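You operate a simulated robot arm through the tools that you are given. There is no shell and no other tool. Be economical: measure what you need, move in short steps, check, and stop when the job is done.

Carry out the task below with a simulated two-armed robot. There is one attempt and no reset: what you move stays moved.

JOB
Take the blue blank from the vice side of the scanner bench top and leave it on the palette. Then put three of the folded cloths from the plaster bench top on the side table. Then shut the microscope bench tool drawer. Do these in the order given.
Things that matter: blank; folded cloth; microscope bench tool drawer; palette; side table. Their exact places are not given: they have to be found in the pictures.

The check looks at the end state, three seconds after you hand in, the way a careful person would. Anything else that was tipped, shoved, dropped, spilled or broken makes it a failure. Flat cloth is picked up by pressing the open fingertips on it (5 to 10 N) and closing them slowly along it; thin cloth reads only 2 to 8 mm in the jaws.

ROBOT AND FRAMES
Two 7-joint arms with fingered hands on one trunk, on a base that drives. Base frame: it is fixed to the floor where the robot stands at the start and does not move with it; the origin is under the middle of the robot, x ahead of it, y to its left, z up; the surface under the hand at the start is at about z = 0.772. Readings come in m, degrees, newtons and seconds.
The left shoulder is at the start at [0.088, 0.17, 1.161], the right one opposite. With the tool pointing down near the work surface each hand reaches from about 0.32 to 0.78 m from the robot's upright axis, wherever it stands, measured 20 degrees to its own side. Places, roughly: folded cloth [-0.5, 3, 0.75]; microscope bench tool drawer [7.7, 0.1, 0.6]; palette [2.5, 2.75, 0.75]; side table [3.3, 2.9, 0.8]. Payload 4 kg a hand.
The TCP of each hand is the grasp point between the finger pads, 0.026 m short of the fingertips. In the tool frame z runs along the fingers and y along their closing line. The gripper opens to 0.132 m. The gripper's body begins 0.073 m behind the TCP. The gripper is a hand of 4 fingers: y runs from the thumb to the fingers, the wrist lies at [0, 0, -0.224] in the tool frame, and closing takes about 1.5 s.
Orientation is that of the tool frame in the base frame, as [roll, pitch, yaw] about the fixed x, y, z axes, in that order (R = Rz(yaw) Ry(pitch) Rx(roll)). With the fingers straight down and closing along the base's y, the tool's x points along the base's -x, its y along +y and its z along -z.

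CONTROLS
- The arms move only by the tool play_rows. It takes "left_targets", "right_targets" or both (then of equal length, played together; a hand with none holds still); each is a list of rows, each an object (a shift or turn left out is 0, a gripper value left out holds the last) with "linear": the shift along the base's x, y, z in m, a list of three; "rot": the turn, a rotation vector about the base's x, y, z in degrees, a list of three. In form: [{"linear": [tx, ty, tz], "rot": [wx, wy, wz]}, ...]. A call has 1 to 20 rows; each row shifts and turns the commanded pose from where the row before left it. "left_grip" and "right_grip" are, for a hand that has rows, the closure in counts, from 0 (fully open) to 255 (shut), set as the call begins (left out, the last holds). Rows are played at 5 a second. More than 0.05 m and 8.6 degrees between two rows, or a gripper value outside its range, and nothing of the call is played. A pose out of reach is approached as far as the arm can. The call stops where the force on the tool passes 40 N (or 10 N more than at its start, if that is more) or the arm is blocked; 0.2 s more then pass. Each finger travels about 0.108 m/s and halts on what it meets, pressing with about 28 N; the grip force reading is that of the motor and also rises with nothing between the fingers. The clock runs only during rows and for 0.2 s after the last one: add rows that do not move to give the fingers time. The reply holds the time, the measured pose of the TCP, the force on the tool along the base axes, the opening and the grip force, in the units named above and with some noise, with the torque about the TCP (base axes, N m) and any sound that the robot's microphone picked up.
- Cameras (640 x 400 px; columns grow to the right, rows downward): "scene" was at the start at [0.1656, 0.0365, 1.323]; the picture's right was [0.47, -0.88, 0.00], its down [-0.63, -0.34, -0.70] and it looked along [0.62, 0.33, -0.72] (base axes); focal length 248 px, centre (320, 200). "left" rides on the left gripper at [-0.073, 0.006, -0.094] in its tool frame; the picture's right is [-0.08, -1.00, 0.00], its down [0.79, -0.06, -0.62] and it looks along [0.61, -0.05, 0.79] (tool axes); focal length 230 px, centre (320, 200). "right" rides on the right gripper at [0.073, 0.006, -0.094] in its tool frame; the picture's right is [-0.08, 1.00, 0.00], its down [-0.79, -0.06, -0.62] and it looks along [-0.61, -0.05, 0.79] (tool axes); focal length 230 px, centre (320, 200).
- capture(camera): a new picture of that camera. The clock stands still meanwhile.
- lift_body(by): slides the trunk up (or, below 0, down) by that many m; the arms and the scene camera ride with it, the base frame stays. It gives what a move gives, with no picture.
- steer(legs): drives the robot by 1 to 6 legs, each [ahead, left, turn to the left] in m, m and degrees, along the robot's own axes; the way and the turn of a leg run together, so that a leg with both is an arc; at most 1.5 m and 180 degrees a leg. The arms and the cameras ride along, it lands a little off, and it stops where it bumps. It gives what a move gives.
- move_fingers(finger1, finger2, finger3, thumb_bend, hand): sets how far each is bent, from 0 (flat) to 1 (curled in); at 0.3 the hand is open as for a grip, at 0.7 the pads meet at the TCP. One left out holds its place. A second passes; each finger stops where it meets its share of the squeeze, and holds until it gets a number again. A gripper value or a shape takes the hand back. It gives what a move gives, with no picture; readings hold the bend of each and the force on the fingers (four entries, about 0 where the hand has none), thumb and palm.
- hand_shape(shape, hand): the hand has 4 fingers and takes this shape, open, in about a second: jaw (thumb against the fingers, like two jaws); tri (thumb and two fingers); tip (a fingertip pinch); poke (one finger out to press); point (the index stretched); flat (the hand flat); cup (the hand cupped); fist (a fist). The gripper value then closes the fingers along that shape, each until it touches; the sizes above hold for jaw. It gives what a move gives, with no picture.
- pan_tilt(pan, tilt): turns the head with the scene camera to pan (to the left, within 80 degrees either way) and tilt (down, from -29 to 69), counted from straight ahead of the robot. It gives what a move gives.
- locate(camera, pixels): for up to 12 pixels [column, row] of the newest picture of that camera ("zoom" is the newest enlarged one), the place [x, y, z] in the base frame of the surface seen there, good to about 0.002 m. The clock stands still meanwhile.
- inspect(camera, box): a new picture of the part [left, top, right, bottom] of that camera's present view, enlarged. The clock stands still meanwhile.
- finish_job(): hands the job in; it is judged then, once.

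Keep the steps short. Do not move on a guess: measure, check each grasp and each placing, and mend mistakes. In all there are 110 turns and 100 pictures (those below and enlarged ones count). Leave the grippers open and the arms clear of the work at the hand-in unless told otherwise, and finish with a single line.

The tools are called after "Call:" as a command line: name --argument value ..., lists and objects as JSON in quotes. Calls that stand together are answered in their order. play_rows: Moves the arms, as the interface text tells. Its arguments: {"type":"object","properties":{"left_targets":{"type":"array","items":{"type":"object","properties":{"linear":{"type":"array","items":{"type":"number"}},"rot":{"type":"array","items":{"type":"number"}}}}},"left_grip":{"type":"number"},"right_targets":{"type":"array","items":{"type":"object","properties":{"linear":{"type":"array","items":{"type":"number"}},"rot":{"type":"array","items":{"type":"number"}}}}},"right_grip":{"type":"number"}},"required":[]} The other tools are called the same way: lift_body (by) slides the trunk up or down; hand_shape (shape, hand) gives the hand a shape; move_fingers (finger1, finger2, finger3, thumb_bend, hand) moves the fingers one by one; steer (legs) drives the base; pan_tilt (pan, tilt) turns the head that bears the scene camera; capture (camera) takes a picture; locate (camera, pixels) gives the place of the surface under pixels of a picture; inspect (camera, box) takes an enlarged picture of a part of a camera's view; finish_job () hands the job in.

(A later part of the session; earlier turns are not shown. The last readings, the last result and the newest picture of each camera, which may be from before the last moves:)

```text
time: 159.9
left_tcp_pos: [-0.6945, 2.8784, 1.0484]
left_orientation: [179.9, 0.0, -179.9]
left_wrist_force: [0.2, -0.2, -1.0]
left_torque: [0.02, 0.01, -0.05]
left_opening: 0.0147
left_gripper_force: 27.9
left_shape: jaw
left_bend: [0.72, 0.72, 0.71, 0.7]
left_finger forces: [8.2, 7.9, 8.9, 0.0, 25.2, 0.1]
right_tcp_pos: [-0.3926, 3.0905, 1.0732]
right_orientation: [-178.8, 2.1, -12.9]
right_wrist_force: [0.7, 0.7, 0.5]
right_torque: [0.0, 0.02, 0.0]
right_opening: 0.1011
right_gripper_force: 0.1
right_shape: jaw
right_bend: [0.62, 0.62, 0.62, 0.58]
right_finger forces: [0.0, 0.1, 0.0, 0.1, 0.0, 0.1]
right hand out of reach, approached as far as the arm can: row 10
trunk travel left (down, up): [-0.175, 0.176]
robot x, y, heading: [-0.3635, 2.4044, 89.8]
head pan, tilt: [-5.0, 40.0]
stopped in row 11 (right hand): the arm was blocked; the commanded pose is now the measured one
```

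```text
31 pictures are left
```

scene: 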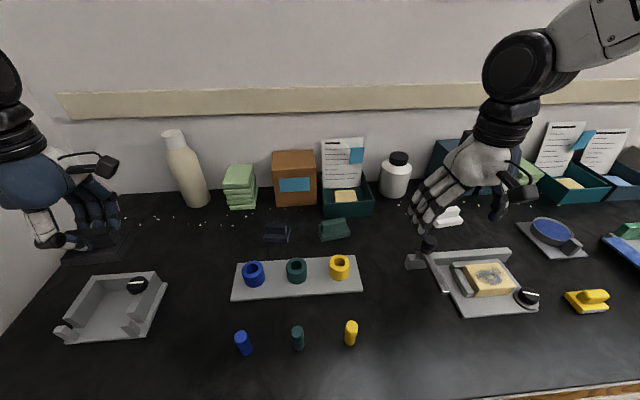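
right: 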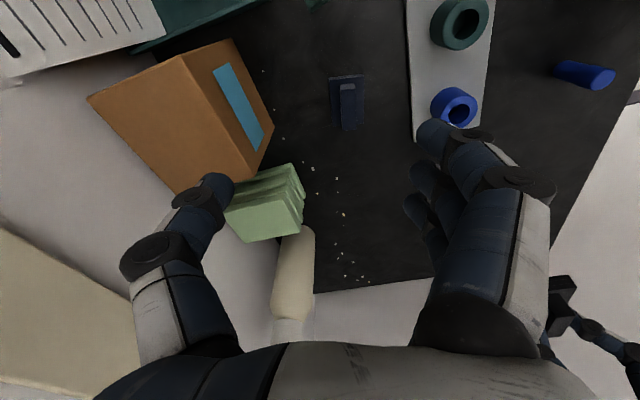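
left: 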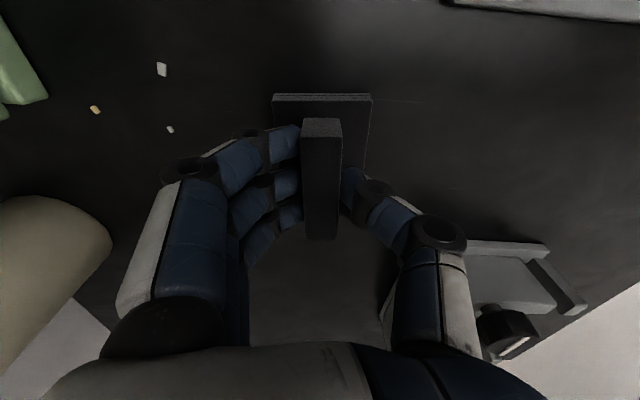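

The arm is near its limit here. The navy ridge is slightly left and nearer; I'll try moving down and toward it in small steps.

Call:
play_rows --right_targets '[{"linear": [0, -0.022, -0.02]}, {"linear": [-0.01, 0, -0.03]}, {"linear": [-0.01, 0, -0.03]}, {"linear": [-0.01, 0, -0.03]}, {"linear": [-0.01, 0, -0.02]}, {}]'

Call:
capture --camera "right"

```text
time: 161.3
left_tcp_pos: [-0.6928, 2.879, 1.0471]
left_orientation: [-180.0, -0.1, -179.9]
left_wrist_force: [0.0, 0.0, -0.7]
left_torque: [0.0, 0.02, 0.02]
left_opening: 0.0146
left_gripper_force: 27.9
left_shape: jaw
left_bend: [0.72, 0.72, 0.71, 0.7]
left_finger forces: [8.3, 8.0, 9.0, 0.0, 25.2, 0.0]
right_tcp_pos: [-0.4255, 3.0751, 0.9508]
right_orientation: [-178.3, 2.5, -14.0]
right_wrist_force: [-0.2, 0.0, 0.4]
right_torque: [-0.02, 0.04, -0.02]
right_opening: 0.1011
right_gripper_force: 0.1
right_shape: jaw
right_bend: [0.62, 0.62, 0.62, 0.58]
right_finger forces: [0.0, 0.0, 0.1, 0.1, 0.0, 0.0]
trunk travel left (down, up): [-0.175, 0.176]
robot x, y, heading: [-0.3683, 2.4056, 90.1]
head pan, tilt: [-5.0, 40.0]
```

```text
30 pictures are left
```

right: 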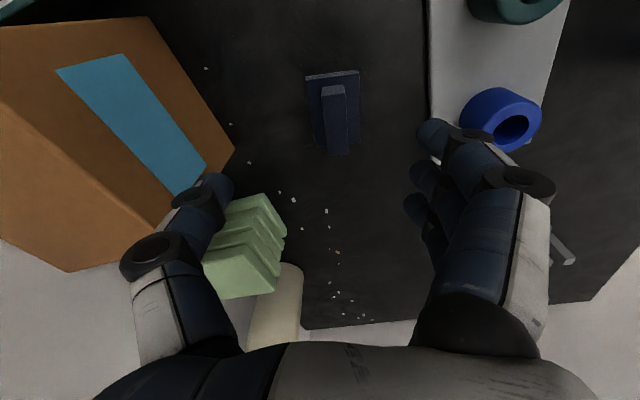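

Now it responds. I'll measure the ridge and the blue ring/plate edge from this view.

Call:
locate --camera "right" --pixels '[[332, 95], [337, 140], [325, 115], [346, 115], [335, 115], [428, 110], [462, 112], [422, 125], [412, 205], [215, 185]]'

```text
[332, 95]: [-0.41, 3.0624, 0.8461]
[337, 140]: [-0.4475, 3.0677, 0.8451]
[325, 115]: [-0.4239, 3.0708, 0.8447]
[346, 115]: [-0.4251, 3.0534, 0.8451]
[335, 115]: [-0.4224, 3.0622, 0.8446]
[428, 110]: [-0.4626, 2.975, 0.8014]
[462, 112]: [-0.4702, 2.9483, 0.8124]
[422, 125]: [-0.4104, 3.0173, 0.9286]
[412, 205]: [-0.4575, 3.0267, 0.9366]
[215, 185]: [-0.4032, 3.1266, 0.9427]
```

The ridge centre is about (-0.433, 3.066) and the plate edge at y 2.975 is clear. I'll narrow, align and lower to z≈0.849, then close.

Call:
play_rows --right_targets '[{"linear": [-0.007, -0.009, -0.02], "rot": [0, 0, 5]}, {"linear": [0, 0, -0.03]}, {"linear": [0, 0, -0.025]}, {"linear": [0, 0, -0.017]}, {"linear": [0, 0, -0.01]}, {}]' --right_grip 120

Call:
capture --camera "right"

```text
time: 162.9
left_tcp_pos: [-0.6918, 2.8788, 1.0472]
left_orientation: [180.0, 0.1, -179.9]
left_wrist_force: [0.1, 0.8, -0.6]
left_torque: [0.04, 0.03, -0.02]
left_opening: 0.0149
left_gripper_force: 28.0
left_shape: jaw
left_bend: [0.72, 0.72, 0.71, 0.7]
left_finger forces: [8.3, 8.0, 8.9, 0.1, 25.1, 0.0]
right_tcp_pos: [-0.3992, 3.0857, 0.848]
right_orientation: [-178.4, 2.7, -12.3]
right_wrist_force: [0.8, 0.3, 0.2]
right_torque: [0.03, -0.01, -0.03]
right_opening: 0.0704
right_gripper_force: 0.1
right_shape: jaw
right_bend: [0.72, 0.72, 0.72, 0.7]
right_finger forces: [0.1, 0.0, 0.0, 0.0, 0.0, 0.1]
trunk travel left (down, up): [-0.175, 0.176]
robot x, y, heading: [-0.3666, 2.403, 90.1]
head pan, tilt: [-5.0, 40.0]
stopped in row 6 (right hand): the arm was blocked; the commanded pose is now the measured one
```

```text
29 pictures are left
```

right: 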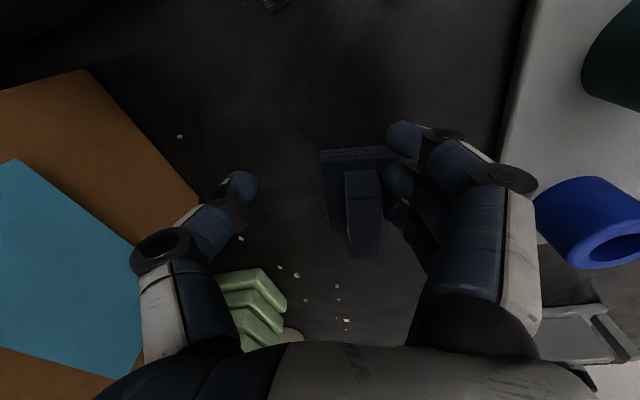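

The arm got blocked while reaching across to the left, ending about 3.5 cm off. I'll rise straight up and check for clearance on the left before shifting the base left.

Call:
play_rows --right_targets '[{"linear": [0, 0, 0.03]}, {"linear": [0, 0, 0.04]}, {"linear": [0, 0, 0.04]}, {"linear": [0.02, 0, 0.03]}, {"linear": [0.03, 0, 0.02]}, {"linear": [0.03, 0, 0.02]}, {}]'

Call:
pan_tilt --pan 50 --tilt 40

Call:
capture --camera "scene"

Call:
locate --camera "scene" --pixels '[[100, 100], [60, 150], [150, 80], [200, 60], [40, 60], [100, 200], [250, 60], [20, 200]]'

```text
time: 164.5
left_tcp_pos: [-0.6934, 2.879, 1.0468]
left_orientation: [180.0, 0.0, -180.0]
left_wrist_force: [-0.3, -0.4, -1.6]
left_torque: [-0.03, -0.04, -0.01]
left_opening: 0.0148
left_gripper_force: 27.9
left_shape: jaw
left_bend: [0.72, 0.72, 0.71, 0.7]
left_finger forces: [8.2, 8.0, 8.8, 0.0, 25.1, 0.1]
right_tcp_pos: [-0.3239, 3.0843, 1.0282]
right_orientation: [-178.5, 2.6, -11.8]
right_wrist_force: [-0.4, 0.8, 0.9]
right_torque: [-0.02, -0.01, 0.02]
right_opening: 0.0705
right_gripper_force: 0.1
right_shape: jaw
right_bend: [0.72, 0.72, 0.72, 0.7]
right_finger forces: [0.1, 0.1, 0.0, 0.1, 0.0, 0.1]
trunk travel left (down, up): [-0.175, 0.176]
robot x, y, heading: [-0.3649, 2.4052, 90.3]
head pan, tilt: [-5.0, 40.0]
```

```text
time: 165.8
left_tcp_pos: [-0.6931, 2.8795, 1.0469]
left_orientation: [180.0, 0.0, -180.0]
left_wrist_force: [-0.1, 0.1, -0.4]
left_torque: [0.02, -0.01, -0.04]
left_opening: 0.0145
left_gripper_force: 28.1
left_shape: jaw
left_bend: [0.72, 0.72, 0.71, 0.7]
left_finger forces: [8.2, 8.0, 8.9, 0.0, 25.3, 0.1]
right_tcp_pos: [-0.3235, 3.0843, 1.0284]
right_orientation: [-178.4, 2.7, -11.8]
right_wrist_force: [-0.2, -0.3, 0.4]
right_torque: [-0.03, -0.03, -0.02]
right_opening: 0.0706
right_gripper_force: 0.2
right_shape: jaw
right_bend: [0.72, 0.72, 0.72, 0.7]
right_finger forces: [0.1, 0.1, 0.0, 0.0, 0.1, 0.0]
trunk travel left (down, up): [-0.175, 0.176]
robot x, y, heading: [-0.3597, 2.4054, 90.0]
head pan, tilt: [50.0, 40.0]
```

```text
28 pictures are left
```

scene: 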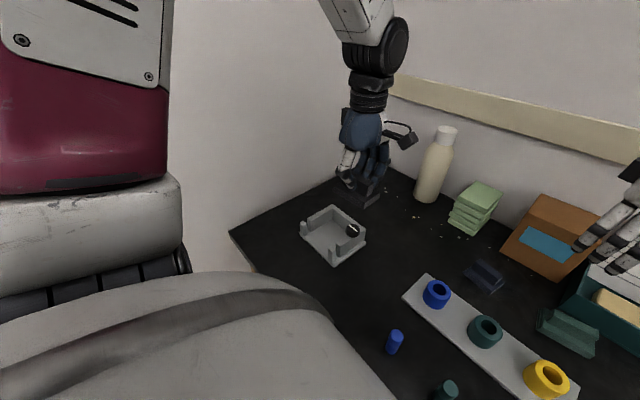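

```text
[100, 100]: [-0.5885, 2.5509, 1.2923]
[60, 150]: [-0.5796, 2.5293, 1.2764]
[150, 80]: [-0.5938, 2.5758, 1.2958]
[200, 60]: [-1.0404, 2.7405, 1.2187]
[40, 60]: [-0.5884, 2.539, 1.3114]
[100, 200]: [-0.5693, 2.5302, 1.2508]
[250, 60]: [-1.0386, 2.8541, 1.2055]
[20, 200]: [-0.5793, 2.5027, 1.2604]
```

Navy seems unmoved and the wall is at x −1.04, so a 0.10 m shift left is safe. I'll do that and re-measure navy.

Call:
steer --legs '[[0, 0.1, 0]]'

Call:
capture --camera "right"

```text
time: 167.3
left_tcp_pos: [-0.7918, 2.8795, 1.0463]
left_orientation: [-180.0, 0.0, 179.9]
left_wrist_force: [-0.2, -0.3, -1.3]
left_torque: [0.01, -0.01, -0.02]
left_opening: 0.0145
left_gripper_force: 28.1
left_shape: jaw
left_bend: [0.72, 0.72, 0.71, 0.7]
left_finger forces: [8.3, 8.0, 8.9, 0.1, 25.2, 0.0]
right_tcp_pos: [-0.422, 3.0824, 1.0282]
right_orientation: [-178.4, 2.6, -11.9]
right_wrist_force: [0.2, 0.2, 0.2]
right_torque: [0.0, -0.02, 0.04]
right_opening: 0.0704
right_gripper_force: 0.1
right_shape: jaw
right_bend: [0.72, 0.72, 0.72, 0.7]
right_finger forces: [0.1, 0.1, 0.1, 0.1, 0.0, 0.0]
trunk travel left (down, up): [-0.175, 0.176]
robot x, y, heading: [-0.4586, 2.4043, 89.7]
head pan, tilt: [50.0, 40.0]
```

```text
27 pictures are left
```

right: 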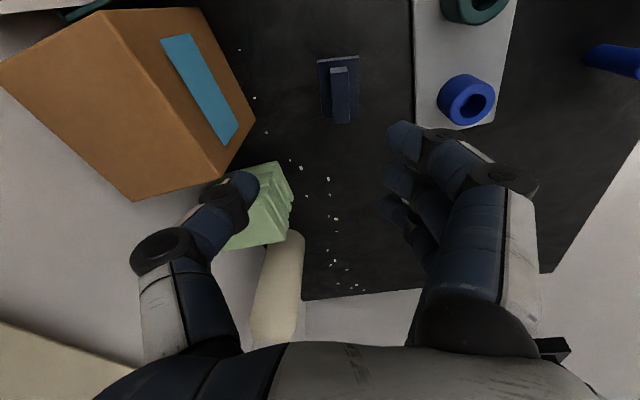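

Call:
locate --camera "right" --pixels '[[338, 75], [342, 115], [334, 95], [348, 95], [340, 95]]'

Call:
play_rows --right_targets '[{"linear": [-0.005, -0.008, -0.03], "rot": [0, 0, 4]}, {"linear": [-0.005, -0.008, -0.03]}, {}]'

```text
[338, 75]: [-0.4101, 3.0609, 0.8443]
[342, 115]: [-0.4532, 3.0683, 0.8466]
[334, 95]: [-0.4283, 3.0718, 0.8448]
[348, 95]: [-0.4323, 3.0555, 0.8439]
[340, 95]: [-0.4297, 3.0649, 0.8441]
```

```text
time: 168.1
left_tcp_pos: [-0.792, 2.879, 1.0478]
left_orientation: [180.0, 0.0, 180.0]
left_wrist_force: [0.5, -0.3, -0.9]
left_torque: [0.01, 0.01, -0.02]
left_opening: 0.0145
left_gripper_force: 28.0
left_shape: jaw
left_bend: [0.72, 0.72, 0.71, 0.7]
left_finger forces: [8.2, 8.0, 8.9, 0.0, 25.2, 0.0]
right_tcp_pos: [-0.433, 3.0676, 0.9668]
right_orientation: [-178.4, 2.6, -7.9]
right_wrist_force: [1.1, 0.1, -0.2]
right_torque: [0.0, -0.01, 0.01]
right_opening: 0.0704
right_gripper_force: 0.1
right_shape: jaw
right_bend: [0.72, 0.72, 0.72, 0.7]
right_finger forces: [0.0, 0.1, 0.0, 0.0, 0.0, 0.0]
trunk travel left (down, up): [-0.175, 0.176]
robot x, y, heading: [-0.4608, 2.4066, 89.8]
head pan, tilt: [50.0, 40.0]
```

The hand is aligned with the unmoved ridge. I'll lower and close.

Call:
play_rows --right_targets '[{"linear": [0, -0.003, -0.035]}, {"linear": [0, 0, -0.035]}, {"linear": [0, 0, -0.025]}, {"linear": [0, 0, -0.015]}, {"linear": [0, 0, -0.008]}, {}]'

Call:
play_rows --right_targets '[{}, {}, {}, {}, {}, {}]' --right_grip 175

Call:
play_rows --right_targets '[{}, {}, {}, {}, {}, {}]' --right_grip 230

```text
time: 169.5
left_tcp_pos: [-0.7914, 2.8787, 1.0487]
left_orientation: [-180.0, 0.1, 180.0]
left_wrist_force: [0.4, 0.0, -1.2]
left_torque: [-0.01, 0.0, 0.01]
left_opening: 0.0146
left_gripper_force: 28.1
left_shape: jaw
left_bend: [0.72, 0.72, 0.71, 0.7]
left_finger forces: [8.3, 7.9, 8.8, 0.0, 25.3, 0.1]
right_tcp_pos: [-0.4316, 3.0633, 0.85]
right_orientation: [-178.5, 2.6, -7.9]
right_wrist_force: [-0.5, -0.1, 0.0]
right_torque: [0.01, 0.0, 0.0]
right_opening: 0.0702
right_gripper_force: 0.2
right_shape: jaw
right_bend: [0.72, 0.72, 0.72, 0.7]
right_finger forces: [0.0, 0.0, 0.0, 0.0, 0.1, 0.1]
trunk travel left (down, up): [-0.175, 0.176]
robot x, y, heading: [-0.4587, 2.4064, 89.9]
head pan, tilt: [50.0, 40.0]
```

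```text
time: 170.9
left_tcp_pos: [-0.7915, 2.8798, 1.0476]
left_orientation: [180.0, 0.0, -180.0]
left_wrist_force: [0.3, -0.8, -0.2]
left_torque: [0.03, 0.04, 0.01]
left_opening: 0.0148
left_gripper_force: 28.5
left_shape: jaw
left_bend: [0.72, 0.72, 0.71, 0.7]
left_finger forces: [8.3, 7.9, 8.9, 0.0, 25.3, 0.1]
right_tcp_pos: [-0.4315, 3.0645, 0.8495]
right_orientation: [-178.4, 2.6, -7.9]
right_wrist_force: [0.0, 0.4, -0.2]
right_torque: [0.01, 0.0, -0.01]
right_opening: 0.0421
right_gripper_force: 0.1
right_shape: jaw
right_bend: [0.73, 0.73, 0.73, 0.7]
right_finger forces: [0.0, 0.0, 0.0, 0.0, 0.1, 0.0]
trunk travel left (down, up): [-0.175, 0.176]
robot x, y, heading: [-0.4638, 2.4043, 89.9]
head pan, tilt: [50.0, 40.0]
```

```text
time: 172.3
left_tcp_pos: [-0.791, 2.8794, 1.0482]
left_orientation: [-180.0, 0.0, 180.0]
left_wrist_force: [0.0, 0.1, -0.1]
left_torque: [0.02, 0.02, -0.02]
left_opening: 0.0146
left_gripper_force: 27.5
left_shape: jaw
left_bend: [0.72, 0.72, 0.71, 0.7]
left_finger forces: [8.3, 8.0, 8.9, 0.1, 25.2, 0.1]
right_tcp_pos: [-0.4315, 3.0636, 0.8487]
right_orientation: [-178.5, 2.5, -7.9]
right_wrist_force: [-0.7, 0.1, -1.4]
right_torque: [-0.04, 0.0, -0.02]
right_opening: 0.0147
right_gripper_force: 27.6
right_shape: jaw
right_bend: [0.72, 0.72, 0.72, 0.7]
right_finger forces: [8.4, 8.3, 8.5, 0.1, 25.1, 0.0]
trunk travel left (down, up): [-0.175, 0.176]
robot x, y, heading: [-0.4589, 2.4039, 90.1]
head pan, tilt: [50.0, 40.0]
```

Navy is gripped at 15 mm. I'll lift, draw it in, and back the base off the bench.

Call:
play_rows --right_targets '[{"linear": [0, 0, 0.02]}, {"linear": [0, 0, 0.04]}, {"linear": [0, 0, 0.04]}, {"linear": [0, 0, 0.04]}, {"linear": [0.01, 0, 0.04]}, {"linear": [0.03, -0.03, 0.01]}, {"linear": [0.03, -0.035, 0]}, {"linear": [0.03, -0.035, 0]}, {"linear": [0.03, -0.035, 0]}, {"linear": [0.03, -0.035, 0]}, {}]'

Call:
steer --legs '[[-0.65, 0, 0]]'

Call:
capture --camera "right"

```text
time: 174.7
left_tcp_pos: [-0.7919, 2.8804, 1.0469]
left_orientation: [-179.9, 0.0, 179.9]
left_wrist_force: [-1.0, 0.7, -0.8]
left_torque: [-0.01, 0.0, 0.0]
left_opening: 0.0147
left_gripper_force: 27.7
left_shape: jaw
left_bend: [0.72, 0.72, 0.71, 0.7]
left_finger forces: [8.3, 8.0, 8.9, 0.0, 25.1, 0.1]
right_tcp_pos: [-0.2729, 2.8952, 1.0397]
right_orientation: [-178.4, 2.7, -7.9]
right_wrist_force: [-0.5, -0.7, -0.8]
right_torque: [-0.01, 0.0, 0.0]
right_opening: 0.0145
right_gripper_force: 27.8
right_shape: jaw
right_bend: [0.72, 0.72, 0.72, 0.7]
right_finger forces: [8.4, 8.2, 8.3, 0.1, 25.0, 0.0]
trunk travel left (down, up): [-0.175, 0.176]
robot x, y, heading: [-0.4634, 2.4035, 90.0]
head pan, tilt: [50.0, 40.0]
```

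```text
time: 178.3
left_tcp_pos: [-0.7911, 2.2313, 1.0478]
left_orientation: [179.9, 0.0, 179.9]
left_wrist_force: [0.7, 0.2, -0.2]
left_torque: [0.01, 0.02, -0.03]
left_opening: 0.0148
left_gripper_force: 28.3
left_shape: jaw
left_bend: [0.72, 0.72, 0.71, 0.7]
left_finger forces: [8.3, 8.0, 8.9, 0.0, 25.2, 0.1]
right_tcp_pos: [-0.2717, 2.2457, 1.0392]
right_orientation: [-178.4, 2.6, -8.0]
right_wrist_force: [-1.1, 0.1, -0.4]
right_torque: [-0.02, 0.02, -0.01]
right_opening: 0.0145
right_gripper_force: 28.3
right_shape: jaw
right_bend: [0.72, 0.72, 0.72, 0.7]
right_finger forces: [8.4, 8.2, 8.4, 0.0, 25.0, 0.0]
trunk travel left (down, up): [-0.175, 0.176]
robot x, y, heading: [-0.4664, 1.7583, 90.0]
head pan, tilt: [50.0, 40.0]
```

```text
26 pictures are left
```

right: 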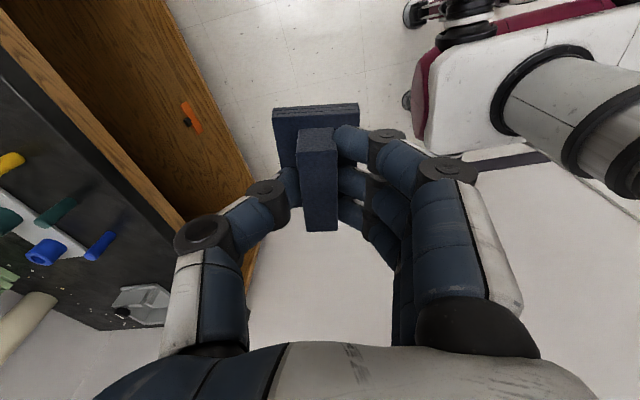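

Both cloths are held. I'll drive sideways along the aisle to the side table and look at it.

Call:
steer --legs '[[0, -1.2, 0], [0, -1.2, 0], [0, -1.1, 0]]'

Call:
pan_tilt --pan -5 --tilt 38

Call:
capture --camera "scene"

```text
time: 209.1
left_tcp_pos: [2.7161, 2.232, 1.0473]
left_orientation: [-180.0, 0.1, -179.6]
left_wrist_force: [0.6, -0.3, -1.6]
left_torque: [0.02, 0.02, -0.03]
left_opening: 0.0147
left_gripper_force: 27.7
left_shape: jaw
left_bend: [0.72, 0.72, 0.71, 0.7]
left_finger forces: [8.2, 8.0, 9.0, 0.0, 25.3, 0.0]
right_tcp_pos: [3.235, 2.25, 1.0385]
right_orientation: [-178.4, 2.7, -7.4]
right_wrist_force: [0.5, 0.1, -1.0]
right_torque: [0.01, 0.0, 0.01]
right_opening: 0.0144
right_gripper_force: 28.0
right_shape: jaw
right_bend: [0.72, 0.72, 0.72, 0.7]
right_finger forces: [8.3, 8.1, 8.3, 0.0, 25.0, 0.0]
trunk travel left (down, up): [-0.175, 0.176]
robot x, y, heading: [3.0481, 1.7552, 90.5]
head pan, tilt: [50.0, 40.0]
```

```text
time: 210.3
left_tcp_pos: [2.7152, 2.2314, 1.0487]
left_orientation: [179.9, 0.0, -179.6]
left_wrist_force: [0.2, 0.2, -0.5]
left_torque: [0.01, 0.02, -0.02]
left_opening: 0.0149
left_gripper_force: 27.7
left_shape: jaw
left_bend: [0.72, 0.72, 0.71, 0.7]
left_finger forces: [8.4, 8.0, 8.8, 0.1, 25.2, 0.0]
right_tcp_pos: [3.2358, 2.2519, 1.0388]
right_orientation: [-178.4, 2.6, -7.4]
right_wrist_force: [0.3, 0.3, -0.3]
right_torque: [-0.02, -0.02, 0.0]
right_opening: 0.0145
right_gripper_force: 28.1
right_shape: jaw
right_bend: [0.72, 0.72, 0.72, 0.7]
right_finger forces: [8.4, 8.2, 8.4, 0.0, 24.9, 0.0]
trunk travel left (down, up): [-0.175, 0.176]
robot x, y, heading: [3.047, 1.7588, 90.4]
head pan, tilt: [-5.0, 38.0]
```

```text
25 pictures are left
```

scene: 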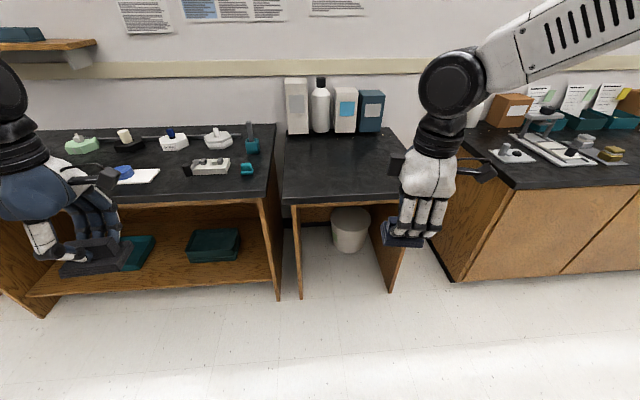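

The side table is the small table in the centre. I'll measure its top.

Call:
locate --camera "scene" --pixels '[[287, 198], [397, 195], [285, 145], [340, 190], [340, 150], [298, 130], [372, 130], [395, 140], [275, 190]]'

```text
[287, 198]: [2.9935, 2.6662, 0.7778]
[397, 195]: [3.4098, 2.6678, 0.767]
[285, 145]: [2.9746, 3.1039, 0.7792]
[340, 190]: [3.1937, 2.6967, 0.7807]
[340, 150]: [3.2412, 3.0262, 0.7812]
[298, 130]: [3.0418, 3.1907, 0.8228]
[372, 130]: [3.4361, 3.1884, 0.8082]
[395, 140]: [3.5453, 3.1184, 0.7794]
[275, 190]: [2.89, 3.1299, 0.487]
```

The table spans about x 2.98–3.5, y 2.67–3.2, with its top at z 0.781. I'll drive up to it.

Call:
steer --legs '[[0, -0.2, 0], [0.49, 0, 0]]'

Call:
pan_tilt --pan 0 --tilt 52

Call:
capture --camera "scene"

```text
time: 215.2
left_tcp_pos: [2.9126, 2.7215, 1.0474]
left_orientation: [-179.9, -0.1, -179.5]
left_wrist_force: [0.2, -0.1, -0.5]
left_torque: [-0.04, 0.02, 0.0]
left_opening: 0.0146
left_gripper_force: 27.9
left_shape: jaw
left_bend: [0.72, 0.72, 0.71, 0.7]
left_finger forces: [8.3, 7.9, 8.9, 0.1, 25.1, 0.0]
right_tcp_pos: [3.4328, 2.7424, 1.0397]
right_orientation: [-178.4, 2.6, -7.3]
right_wrist_force: [-0.1, 0.4, -0.4]
right_torque: [0.03, -0.01, 0.04]
right_opening: 0.0147
right_gripper_force: 27.1
right_shape: jaw
right_bend: [0.72, 0.72, 0.72, 0.7]
right_finger forces: [8.4, 8.3, 8.6, 0.1, 25.1, 0.0]
trunk travel left (down, up): [-0.175, 0.176]
robot x, y, heading: [3.2472, 2.2519, 90.5]
head pan, tilt: [-5.0, 38.0]
```

```text
time: 216.0
left_tcp_pos: [2.9115, 2.7205, 1.0475]
left_orientation: [180.0, -0.1, -179.5]
left_wrist_force: [0.3, 0.6, -0.5]
left_torque: [0.02, 0.01, -0.02]
left_opening: 0.0151
left_gripper_force: 28.1
left_shape: jaw
left_bend: [0.72, 0.72, 0.71, 0.7]
left_finger forces: [8.3, 8.0, 8.9, 0.1, 25.2, 0.1]
right_tcp_pos: [3.4313, 2.7406, 1.0389]
right_orientation: [-178.4, 2.5, -7.4]
right_wrist_force: [-0.2, 0.0, 0.1]
right_torque: [0.0, -0.02, -0.03]
right_opening: 0.0147
right_gripper_force: 27.9
right_shape: jaw
right_bend: [0.72, 0.72, 0.72, 0.7]
right_finger forces: [8.4, 8.2, 8.5, 0.0, 24.9, 0.0]
trunk travel left (down, up): [-0.175, 0.176]
robot x, y, heading: [3.247, 2.2526, 90.3]
head pan, tilt: [0.0, 52.0]
```

```text
24 pictures are left
```

scene: 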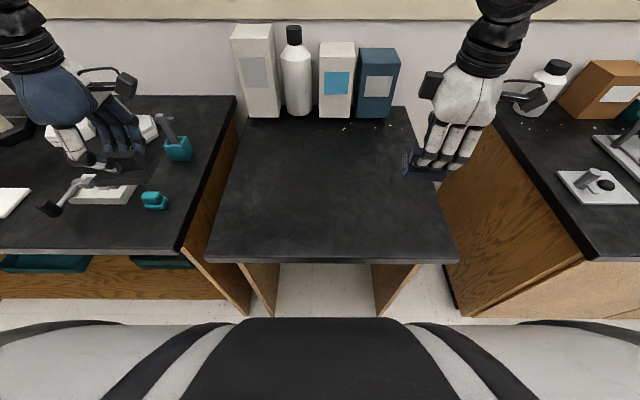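

Call:
locate --camera "scene" --pixels '[[448, 250], [400, 115], [215, 248], [240, 125], [320, 190], [95, 200], [175, 150]]'

```text
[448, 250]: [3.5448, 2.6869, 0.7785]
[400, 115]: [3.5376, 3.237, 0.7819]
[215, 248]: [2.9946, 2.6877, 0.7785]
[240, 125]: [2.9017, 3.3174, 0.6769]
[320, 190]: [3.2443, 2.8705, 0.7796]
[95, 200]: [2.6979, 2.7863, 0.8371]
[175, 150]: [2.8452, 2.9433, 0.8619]
```

Table x is 2.98–3.55. I'll put black at about (3.10, 2.85) and navy at (3.42, 2.85), moving both hands together to just above the top.

Call:
play_rows --left_targets '[{"linear": [0.038, 0.026, 0]}, {"linear": [0.038, 0.026, 0]}, {"linear": [0.038, 0.026, 0]}, {"linear": [0.038, 0.026, 0]}, {"linear": [0.038, 0.026, 0]}, {"linear": [0, 0, -0.045]}, {"linear": [0, 0, -0.045]}, {"linear": [0, 0, -0.045]}, {"linear": [0, 0, -0.045]}, {"linear": [0, 0, -0.025]}, {"linear": [0, 0, -0.007]}, {}]' --right_targets '[{"linear": [-0.002, 0.022, 0]}, {"linear": [-0.002, 0.022, 0]}, {"linear": [-0.002, 0.022, 0]}, {"linear": [-0.002, 0.022, 0]}, {"linear": [-0.002, 0.022, 0]}, {"linear": [0, 0, -0.045]}, {"linear": [0, 0, -0.045]}, {"linear": [0, 0, -0.045]}, {"linear": [0, 0, -0.045]}, {"linear": [0, 0, -0.017]}, {"linear": [0, 0, -0.006]}, {}]'

```text
time: 218.6
left_tcp_pos: [3.104, 2.8518, 0.8365]
left_orientation: [-180.0, -0.1, -179.6]
left_wrist_force: [-0.2, 0.5, -0.4]
left_torque: [-0.02, 0.01, -0.03]
left_opening: 0.0141
left_gripper_force: 28.0
left_shape: jaw
left_bend: [0.72, 0.72, 0.71, 0.7]
left_finger forces: [8.1, 7.8, 9.0, 0.0, 25.1, 0.0]
right_tcp_pos: [3.421, 2.8514, 0.8371]
right_orientation: [-178.4, 2.6, -7.4]
right_wrist_force: [0.9, 0.6, -0.4]
right_torque: [0.0, 0.03, 0.0]
right_opening: 0.0143
right_gripper_force: 28.1
right_shape: jaw
right_bend: [0.72, 0.72, 0.72, 0.7]
right_finger forces: [8.4, 8.2, 8.5, 0.0, 25.1, 0.1]
trunk travel left (down, up): [-0.175, 0.176]
robot x, y, heading: [3.246, 2.2535, 90.4]
head pan, tilt: [0.0, 52.0]
```

I'll lower the last millimetres and watch for contact.

Call:
play_rows --left_targets '[{"linear": [0, 0, -0.003]}, {"linear": [0, 0, -0.002]}, {"linear": [0, 0, -0.002]}, {"linear": [0, 0, -0.001]}, {}]' --right_targets '[{"linear": [0, 0, -0.003]}, {"linear": [0, 0, -0.002]}, {"linear": [0, 0, -0.002]}, {"linear": [0, 0, -0.001]}, {}]'

```text
time: 219.8
left_tcp_pos: [3.1029, 2.8511, 0.8287]
left_orientation: [180.0, 0.0, -179.6]
left_wrist_force: [0.4, 0.3, 1.0]
left_torque: [0.06, 0.02, -0.03]
left_opening: 0.0146
left_gripper_force: 28.0
left_shape: jaw
left_bend: [0.72, 0.72, 0.71, 0.7]
left_finger forces: [8.1, 8.0, 9.1, 0.1, 25.3, 0.0]
right_tcp_pos: [3.4234, 2.8505, 0.8304]
right_orientation: [-178.3, 2.7, -7.5]
right_wrist_force: [0.5, 2.6, 5.5]
right_torque: [-0.04, 0.06, -0.01]
right_opening: 0.0145
right_gripper_force: 28.0
right_shape: jaw
right_bend: [0.72, 0.72, 0.72, 0.7]
right_finger forces: [8.6, 8.4, 8.6, 0.0, 27.6, 0.1]
trunk travel left (down, up): [-0.175, 0.176]
robot x, y, heading: [3.2476, 2.2511, 90.1]
head pan, tilt: [0.0, 52.0]
```

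Both touch (left about 1 N, right 5 N). I'll open the hands and rise.

Call:
play_rows --left_targets '[{}, {}, {}, {}, {}, {}]' --right_targets '[{}, {}, {}, {}, {}, {}]' --left_grip 120 --right_grip 120

Call:
play_rows --left_targets '[{"linear": [0, 0, 0.02]}, {"linear": [0, 0, 0.04]}, {"linear": [0, 0, 0.04]}, {"linear": [0, 0, 0.04]}, {"linear": [0, 0, 0.04]}, {"linear": [-0.03, -0.03, 0.02]}, {"linear": [-0.03, -0.03, 0.02]}, {"linear": [-0.03, -0.03, 0]}, {"linear": [-0.03, -0.03, 0]}, {}]' --right_targets '[{"linear": [0, 0, 0.02]}, {"linear": [0, 0, 0.04]}, {"linear": [0, 0, 0.04]}, {"linear": [0, 0, 0.04]}, {"linear": [0, 0, 0.04]}, {"linear": [0, -0.03, 0.02]}, {"linear": [0, -0.03, 0.02]}, {"linear": [0, -0.03, 0]}, {"linear": [0, -0.03, 0]}, {}]'

Call:
capture --camera "scene"

```text
time: 221.2
left_tcp_pos: [3.1027, 2.8515, 0.8266]
left_orientation: [180.0, 0.0, -179.7]
left_wrist_force: [0.1, 0.1, 0.0]
left_torque: [-0.01, 0.01, 0.0]
left_opening: 0.0689
left_gripper_force: 0.1
left_shape: jaw
left_bend: [0.72, 0.72, 0.72, 0.7]
left_finger forces: [0.0, 0.0, 0.1, 0.1, 0.0, 0.1]
right_tcp_pos: [3.4213, 2.8507, 0.828]
right_orientation: [-178.4, 2.6, -7.4]
right_wrist_force: [0.0, 0.2, -0.8]
right_torque: [0.01, 0.0, -0.02]
right_opening: 0.0687
right_gripper_force: 0.1
right_shape: jaw
right_bend: [0.72, 0.72, 0.72, 0.7]
right_finger forces: [0.0, 0.0, 0.1, 0.0, 0.1, 0.0]
trunk travel left (down, up): [-0.175, 0.176]
robot x, y, heading: [3.2474, 2.2522, 90.7]
head pan, tilt: [0.0, 52.0]
```

```text
time: 223.4
left_tcp_pos: [2.9803, 2.7337, 1.0462]
left_orientation: [-179.9, 0.0, -179.6]
left_wrist_force: [0.3, 0.7, -0.4]
left_torque: [-0.04, 0.01, 0.0]
left_opening: 0.0691
left_gripper_force: 0.0
left_shape: jaw
left_bend: [0.72, 0.72, 0.72, 0.7]
left_finger forces: [0.0, 0.0, 0.0, 0.1, 0.1, 0.1]
right_tcp_pos: [3.4214, 2.7324, 1.0471]
right_orientation: [-178.4, 2.6, -7.4]
right_wrist_force: [0.0, 1.0, 0.2]
right_torque: [0.0, -0.01, -0.01]
right_opening: 0.0693
right_gripper_force: 0.1
right_shape: jaw
right_bend: [0.72, 0.72, 0.72, 0.7]
right_finger forces: [0.0, 0.0, 0.0, 0.1, 0.0, 0.0]
trunk travel left (down, up): [-0.175, 0.176]
robot x, y, heading: [3.2442, 2.2496, 90.5]
head pan, tilt: [0.0, 52.0]
```

```text
23 pictures are left
```

scene: 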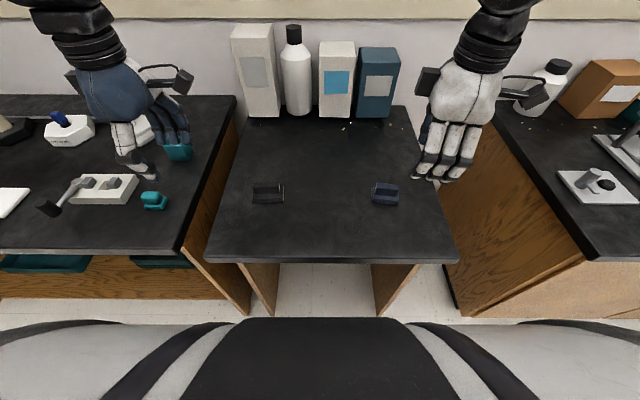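

Both cloths lie on the side table. I'll go back for a third one, to x≈−0.1 at the plaster bench.

Call:
steer --legs '[[-0.49, 0, -0.4], [0, 1.2, 0], [0, 1.2, 0], [0, 0.95, 0], [0.58, 0, 0]]'

Call:
pan_tilt --pan 0 --tilt 42

Call:
capture --camera "scene"

```text
time: 258.0
left_tcp_pos: [-0.343, 2.8418, 1.0468]
left_orientation: [180.0, 0.0, -179.7]
left_wrist_force: [0.7, 0.9, -0.6]
left_torque: [-0.03, 0.0, 0.0]
left_opening: 0.0694
left_gripper_force: 0.0
left_shape: jaw
left_bend: [0.72, 0.72, 0.72, 0.7]
left_finger forces: [0.0, 0.0, 0.1, 0.1, 0.0, 0.0]
right_tcp_pos: [0.0992, 2.8395, 1.0487]
right_orientation: [-178.5, 2.7, -7.8]
right_wrist_force: [0.1, 0.5, -0.5]
right_torque: [0.01, -0.03, 0.01]
right_opening: 0.069
right_gripper_force: 0.0
right_shape: jaw
right_bend: [0.72, 0.72, 0.72, 0.7]
right_finger forces: [0.1, 0.1, 0.1, 0.0, 0.0, 0.0]
trunk travel left (down, up): [-0.175, 0.176]
robot x, y, heading: [-0.0783, 2.3593, 90.3]
head pan, tilt: [0.0, 52.0]
```

```text
time: 258.7
left_tcp_pos: [-0.3414, 2.8424, 1.047]
left_orientation: [179.9, 0.1, -179.9]
left_wrist_force: [0.3, 0.1, -0.3]
left_torque: [0.01, 0.0, -0.02]
left_opening: 0.0692
left_gripper_force: 0.1
left_shape: jaw
left_bend: [0.72, 0.72, 0.72, 0.7]
left_finger forces: [0.0, 0.0, 0.0, 0.0, 0.0, 0.0]
right_tcp_pos: [0.0981, 2.8391, 1.0489]
right_orientation: [-178.4, 2.6, -7.7]
right_wrist_force: [0.4, -0.8, 0.7]
right_torque: [-0.02, 0.02, 0.03]
right_opening: 0.0692
right_gripper_force: 0.1
right_shape: jaw
right_bend: [0.72, 0.72, 0.72, 0.7]
right_finger forces: [0.0, 0.1, 0.0, 0.1, 0.0, 0.0]
trunk travel left (down, up): [-0.175, 0.176]
robot x, y, heading: [-0.0781, 2.3547, 90.3]
head pan, tilt: [0.0, 42.0]
```

```text
22 pictures are left
```

scene: 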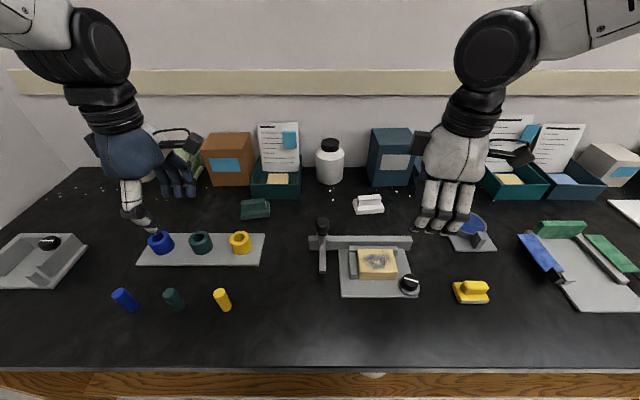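

White at (368,203) has free space around it. I'll enlarge and measure it.

Call:
inspect --camera "scene" --box '[310, 165, 430, 265]'

Call:
locate --camera "scene" --pixels '[[360, 198], [379, 197], [357, 201], [381, 200], [368, 198], [368, 212], [356, 213], [383, 211], [322, 222], [370, 238], [335, 180], [390, 183]]'

```text
4.00 times, centred on (370, 215) of scene
```

zoom: 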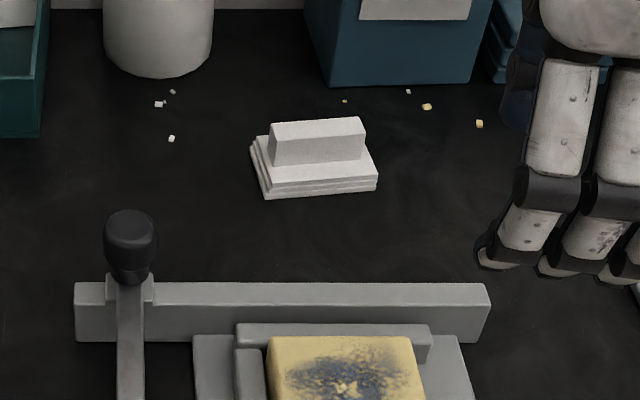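

```text
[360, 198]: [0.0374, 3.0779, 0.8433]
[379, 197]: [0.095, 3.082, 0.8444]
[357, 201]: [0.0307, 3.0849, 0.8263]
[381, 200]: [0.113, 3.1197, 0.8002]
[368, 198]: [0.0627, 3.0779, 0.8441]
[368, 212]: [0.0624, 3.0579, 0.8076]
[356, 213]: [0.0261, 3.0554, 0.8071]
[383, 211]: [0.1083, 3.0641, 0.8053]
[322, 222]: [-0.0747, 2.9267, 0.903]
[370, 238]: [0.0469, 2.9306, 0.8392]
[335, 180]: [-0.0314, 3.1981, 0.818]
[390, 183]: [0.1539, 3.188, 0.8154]
```

White's ridge centre is about (0.066, 3.079). I'll creep 3 cm forward, then bring the right hand above it.

Call:
steer --legs '[[0.04, 0, 0]]'

Call:
play_rows --right_targets '[{"linear": [-0.006, 0.035, -0.01], "rot": [0, 0, 3]}, {"linear": [-0.006, 0.035, -0.01], "rot": [0, 0, 3]}, {"linear": [-0.006, 0.035, -0.02], "rot": [0, 0, 3]}, {"linear": [-0.006, 0.035, -0.02], "rot": [0, 0, 2]}, {"linear": [-0.006, 0.035, -0.02]}, {"linear": [-0.001, 0.024, -0.02]}, {}]'

Call:
capture --camera "right"

```text
time: 259.6
left_tcp_pos: [-0.3418, 2.8827, 1.0473]
left_orientation: [-179.9, 0.0, -179.8]
left_wrist_force: [0.5, 0.8, -1.1]
left_torque: [0.0, -0.03, -0.01]
left_opening: 0.0692
left_gripper_force: 0.1
left_shape: jaw
left_bend: [0.72, 0.72, 0.72, 0.7]
left_finger forces: [0.1, 0.0, 0.1, 0.0, 0.1, 0.0]
right_tcp_pos: [0.0969, 2.8801, 1.0472]
right_orientation: [-178.4, 2.6, -7.7]
right_wrist_force: [-0.6, 0.5, 0.1]
right_torque: [-0.02, 0.01, 0.01]
right_opening: 0.0694
right_gripper_force: 0.0
right_shape: jaw
right_bend: [0.72, 0.72, 0.72, 0.7]
right_finger forces: [0.0, 0.1, 0.0, 0.1, 0.0, 0.0]
trunk travel left (down, up): [-0.175, 0.176]
robot x, y, heading: [-0.0794, 2.3979, 90.1]
head pan, tilt: [0.0, 42.0]
```

```text
time: 261.2
left_tcp_pos: [-0.3418, 2.882, 1.0474]
left_orientation: [180.0, 0.0, -179.8]
left_wrist_force: [-0.4, -0.4, -0.2]
left_torque: [0.01, 0.02, -0.01]
left_opening: 0.0691
left_gripper_force: 0.1
left_shape: jaw
left_bend: [0.72, 0.72, 0.72, 0.7]
left_finger forces: [0.1, 0.0, 0.0, 0.0, 0.1, 0.0]
right_tcp_pos: [0.0663, 3.0769, 0.9485]
right_orientation: [-178.3, 2.7, 3.4]
right_wrist_force: [0.1, 1.0, -0.5]
right_torque: [0.05, 0.01, -0.02]
right_opening: 0.0692
right_gripper_force: 0.1
right_shape: jaw
right_bend: [0.72, 0.72, 0.72, 0.7]
right_finger forces: [0.1, 0.1, 0.1, 0.0, 0.1, 0.0]
trunk travel left (down, up): [-0.175, 0.176]
robot x, y, heading: [-0.0846, 2.3965, 90.2]
head pan, tilt: [0.0, 42.0]
```

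```text
20 pictures are left
```

right: 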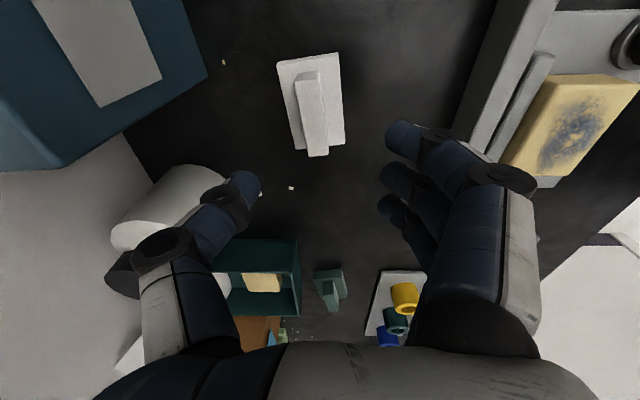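

Call:
locate --camera "right" --pixels '[[309, 75], [315, 145], [300, 105], [323, 105], [312, 105], [150, 220], [235, 185], [395, 130], [415, 130]]'

```text
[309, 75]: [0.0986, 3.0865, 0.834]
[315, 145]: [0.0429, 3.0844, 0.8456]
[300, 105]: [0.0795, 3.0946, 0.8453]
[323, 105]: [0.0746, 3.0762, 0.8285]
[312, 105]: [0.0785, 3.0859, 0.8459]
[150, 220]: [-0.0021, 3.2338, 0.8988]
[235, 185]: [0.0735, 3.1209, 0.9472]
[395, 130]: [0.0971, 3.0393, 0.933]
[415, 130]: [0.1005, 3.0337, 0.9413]
```

The ridge centre is (0.069, 3.086). I'll align, lower to z≈0.849 and close.

Call:
play_rows --right_targets '[{"linear": [0.003, 0.009, -0.03]}, {"linear": [0, 0, -0.03]}, {"linear": [0, 0, -0.022]}, {"linear": [0, 0, -0.01]}, {"linear": [0, 0, -0.007]}, {}]'

Call:
play_rows --right_targets '[{}, {}, {}, {}, {}, {}]' --right_grip 175

Call:
play_rows --right_targets '[{}, {}, {}, {}, {}, {}]' --right_grip 230

```text
time: 262.6
left_tcp_pos: [-0.3437, 2.8808, 1.0467]
left_orientation: [180.0, 0.0, -179.8]
left_wrist_force: [0.1, 0.5, -0.6]
left_torque: [0.03, -0.02, 0.01]
left_opening: 0.0693
left_gripper_force: 0.2
left_shape: jaw
left_bend: [0.72, 0.72, 0.72, 0.7]
left_finger forces: [0.0, 0.1, 0.1, 0.0, 0.1, 0.0]
right_tcp_pos: [0.0706, 3.088, 0.8496]
right_orientation: [-178.5, 2.6, 3.2]
right_wrist_force: [0.0, 0.6, 0.0]
right_torque: [0.01, 0.0, -0.04]
right_opening: 0.0689
right_gripper_force: 0.0
right_shape: jaw
right_bend: [0.72, 0.72, 0.72, 0.7]
right_finger forces: [0.0, 0.0, 0.0, 0.0, 0.0, 0.0]
trunk travel left (down, up): [-0.175, 0.176]
robot x, y, heading: [-0.0795, 2.4, 90.4]
head pan, tilt: [0.0, 42.0]
```

```text
time: 264.0
left_tcp_pos: [-0.3418, 2.8823, 1.0461]
left_orientation: [180.0, 0.0, -179.8]
left_wrist_force: [-0.3, 0.0, -0.6]
left_torque: [-0.04, 0.0, 0.01]
left_opening: 0.0691
left_gripper_force: 0.1
left_shape: jaw
left_bend: [0.72, 0.72, 0.72, 0.7]
left_finger forces: [0.1, 0.0, 0.1, 0.0, 0.0, 0.1]
right_tcp_pos: [0.0688, 3.0873, 0.8511]
right_orientation: [-178.4, 2.7, 3.3]
right_wrist_force: [0.1, -0.3, -0.1]
right_torque: [-0.03, 0.02, -0.01]
right_opening: 0.0421
right_gripper_force: 0.0
right_shape: jaw
right_bend: [0.73, 0.73, 0.73, 0.7]
right_finger forces: [0.1, 0.0, 0.0, 0.1, 0.0, 0.0]
trunk travel left (down, up): [-0.175, 0.176]
robot x, y, heading: [-0.0772, 2.3971, 90.1]
head pan, tilt: [0.0, 42.0]
```

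```text
time: 265.4
left_tcp_pos: [-0.3423, 2.8821, 1.0473]
left_orientation: [180.0, -0.1, -179.7]
left_wrist_force: [-0.5, -0.4, 0.1]
left_torque: [-0.03, -0.03, 0.04]
left_opening: 0.0695
left_gripper_force: 0.0
left_shape: jaw
left_bend: [0.72, 0.72, 0.72, 0.7]
left_finger forces: [0.1, 0.0, 0.0, 0.0, 0.1, 0.1]
right_tcp_pos: [0.0704, 3.0878, 0.8495]
right_orientation: [-178.4, 2.6, 3.3]
right_wrist_force: [0.6, -0.5, -0.4]
right_torque: [-0.03, 0.0, 0.02]
right_opening: 0.0144
right_gripper_force: 28.0
right_shape: jaw
right_bend: [0.72, 0.72, 0.72, 0.7]
right_finger forces: [8.4, 8.3, 8.5, 0.0, 25.1, 0.0]
trunk travel left (down, up): [-0.175, 0.176]
robot x, y, heading: [-0.0747, 2.4, 89.8]
head pan, tilt: [0.0, 42.0]
```

White is gripped. I'll lift, draw in, and drive back to the side table.

Call:
play_rows --right_targets '[{"linear": [0, 0, 0.02]}, {"linear": [0, 0, 0.04]}, {"linear": [0, 0, 0.04]}, {"linear": [0, 0, 0.04]}, {"linear": [0, 0, 0.04]}, {"linear": [0, -0.04, 0.01]}, {"linear": [0, -0.04, 0]}, {"linear": [0, -0.04, 0]}, {"linear": [0, -0.04, 0]}, {"linear": [0, -0.04, 0]}, {}]'

Call:
steer --legs '[[-0.64, 0, 0], [0, -1.2, 0], [0, -1.2, 0], [0, -0.9, 0], [0.45, 0, 0]]'

Call:
pan_tilt --pan 0 --tilt 52

Call:
capture --camera "scene"

```text
time: 267.8
left_tcp_pos: [-0.3427, 2.882, 1.0465]
left_orientation: [179.9, 0.0, -179.8]
left_wrist_force: [0.0, -0.1, -0.1]
left_torque: [-0.02, -0.01, 0.03]
left_opening: 0.069
left_gripper_force: 0.1
left_shape: jaw
left_bend: [0.72, 0.72, 0.72, 0.7]
left_finger forces: [0.0, 0.0, 0.1, 0.0, 0.0, 0.0]
right_tcp_pos: [0.0702, 2.8874, 1.0385]
right_orientation: [-178.4, 2.7, 3.2]
right_wrist_force: [0.5, 0.0, -0.9]
right_torque: [-0.04, 0.01, 0.0]
right_opening: 0.0147
right_gripper_force: 28.3
right_shape: jaw
right_bend: [0.72, 0.72, 0.72, 0.7]
right_finger forces: [8.6, 8.2, 8.4, 0.0, 25.2, 0.0]
trunk travel left (down, up): [-0.175, 0.176]
robot x, y, heading: [-0.0813, 2.4002, 90.4]
head pan, tilt: [0.0, 42.0]
```

```text
time: 302.4
left_tcp_pos: [2.9795, 2.6526, 1.0475]
left_orientation: [-180.0, 0.0, 179.2]
left_wrist_force: [0.5, 0.9, -0.5]
left_torque: [0.0, 0.04, -0.04]
left_opening: 0.0694
left_gripper_force: 0.0
left_shape: jaw
left_bend: [0.72, 0.72, 0.72, 0.7]
left_finger forces: [0.0, 0.1, 0.1, 0.1, 0.0, 0.1]
right_tcp_pos: [3.3922, 2.6505, 1.0399]
right_orientation: [-178.4, 2.6, 2.3]
right_wrist_force: [-0.5, -0.8, -0.9]
right_torque: [0.0, 0.0, 0.0]
right_opening: 0.0145
right_gripper_force: 28.1
right_shape: jaw
right_bend: [0.72, 0.72, 0.72, 0.7]
right_finger forces: [8.6, 8.3, 8.4, 0.1, 25.2, 0.0]
trunk travel left (down, up): [-0.175, 0.176]
robot x, y, heading: [3.2336, 2.1642, 89.0]
head pan, tilt: [0.0, 42.0]
```

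```text
time: 303.1
left_tcp_pos: [2.9795, 2.6524, 1.0463]
left_orientation: [180.0, 0.0, 179.2]
left_wrist_force: [0.3, 1.6, -0.5]
left_torque: [-0.01, 0.01, -0.02]
left_opening: 0.0691
left_gripper_force: 0.0
left_shape: jaw
left_bend: [0.72, 0.72, 0.72, 0.7]
left_finger forces: [0.1, 0.0, 0.0, 0.1, 0.1, 0.0]
right_tcp_pos: [3.391, 2.6488, 1.0394]
right_orientation: [-178.4, 2.6, 2.3]
right_wrist_force: [0.8, 0.0, -0.6]
right_torque: [0.02, 0.0, 0.01]
right_opening: 0.0144
right_gripper_force: 28.1
right_shape: jaw
right_bend: [0.72, 0.72, 0.72, 0.7]
right_finger forces: [8.6, 8.3, 8.4, 0.1, 25.3, 0.0]
trunk travel left (down, up): [-0.175, 0.176]
robot x, y, heading: [3.2309, 2.1647, 89.0]
head pan, tilt: [0.0, 52.0]
```

```text
19 pictures are left
```

scene: 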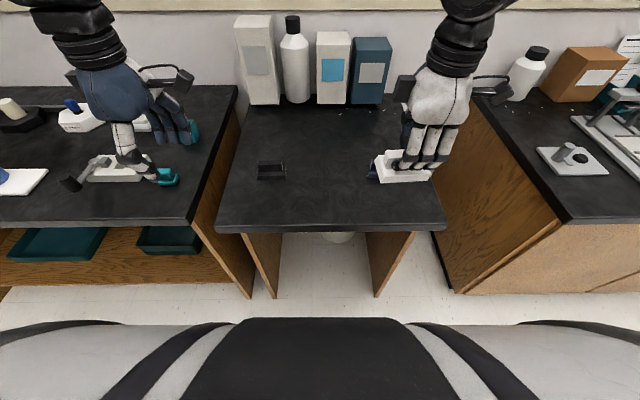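

I'll put white at (3.26, 2.83), between the other two.

Call:
play_rows --right_targets '[{"linear": [-0.026, 0.036, 0]}, {"linear": [-0.026, 0.036, 0]}, {"linear": [-0.026, 0.036, 0]}, {"linear": [-0.026, 0.036, 0]}, {"linear": [-0.027, 0.037, 0]}, {"linear": [0, 0, -0.045]}, {"linear": [0, 0, -0.045]}, {"linear": [0, 0, -0.045]}, {"linear": [0, 0, -0.045]}, {"linear": [0, 0, -0.022]}, {}]'

Call:
play_rows --right_targets '[{"linear": [0, 0, -0.003]}, {"linear": [0, 0, -0.002]}, {"linear": [0, 0, -0.002]}, {}]'

```text
time: 305.5
left_tcp_pos: [2.9787, 2.6503, 1.0465]
left_orientation: [-179.9, 0.0, 179.2]
left_wrist_force: [0.5, -0.9, 0.2]
left_torque: [-0.02, -0.02, -0.02]
left_opening: 0.069
left_gripper_force: 0.1
left_shape: jaw
left_bend: [0.72, 0.72, 0.72, 0.7]
left_finger forces: [0.1, 0.0, 0.1, 0.0, 0.1, 0.0]
right_tcp_pos: [3.2595, 2.83, 0.8365]
right_orientation: [-178.4, 2.5, 2.3]
right_wrist_force: [-0.4, 0.2, -0.5]
right_torque: [0.0, 0.0, 0.0]
right_opening: 0.0141
right_gripper_force: 27.5
right_shape: jaw
right_bend: [0.72, 0.72, 0.72, 0.7]
right_finger forces: [8.5, 8.3, 8.2, 0.0, 25.0, 0.0]
trunk travel left (down, up): [-0.175, 0.176]
robot x, y, heading: [3.2327, 2.1608, 89.2]
head pan, tilt: [0.0, 52.0]
```

```text
time: 306.5
left_tcp_pos: [2.9784, 2.6512, 1.0463]
left_orientation: [180.0, 0.0, 179.2]
left_wrist_force: [-0.1, -0.8, 1.3]
left_torque: [-0.02, 0.0, -0.01]
left_opening: 0.0694
left_gripper_force: 0.0
left_shape: jaw
left_bend: [0.72, 0.72, 0.72, 0.7]
left_finger forces: [0.0, 0.0, 0.0, 0.0, 0.0, 0.1]
right_tcp_pos: [3.2601, 2.8311, 0.8308]
right_orientation: [-178.3, 2.6, 2.3]
right_wrist_force: [0.1, 1.2, 0.7]
right_torque: [-0.05, -0.02, -0.01]
right_opening: 0.0146
right_gripper_force: 27.6
right_shape: jaw
right_bend: [0.72, 0.72, 0.72, 0.7]
right_finger forces: [8.4, 8.3, 8.3, 0.1, 25.3, 0.0]
trunk travel left (down, up): [-0.175, 0.176]
robot x, y, heading: [3.2317, 2.1629, 89.1]
head pan, tilt: [0.0, 52.0]
```

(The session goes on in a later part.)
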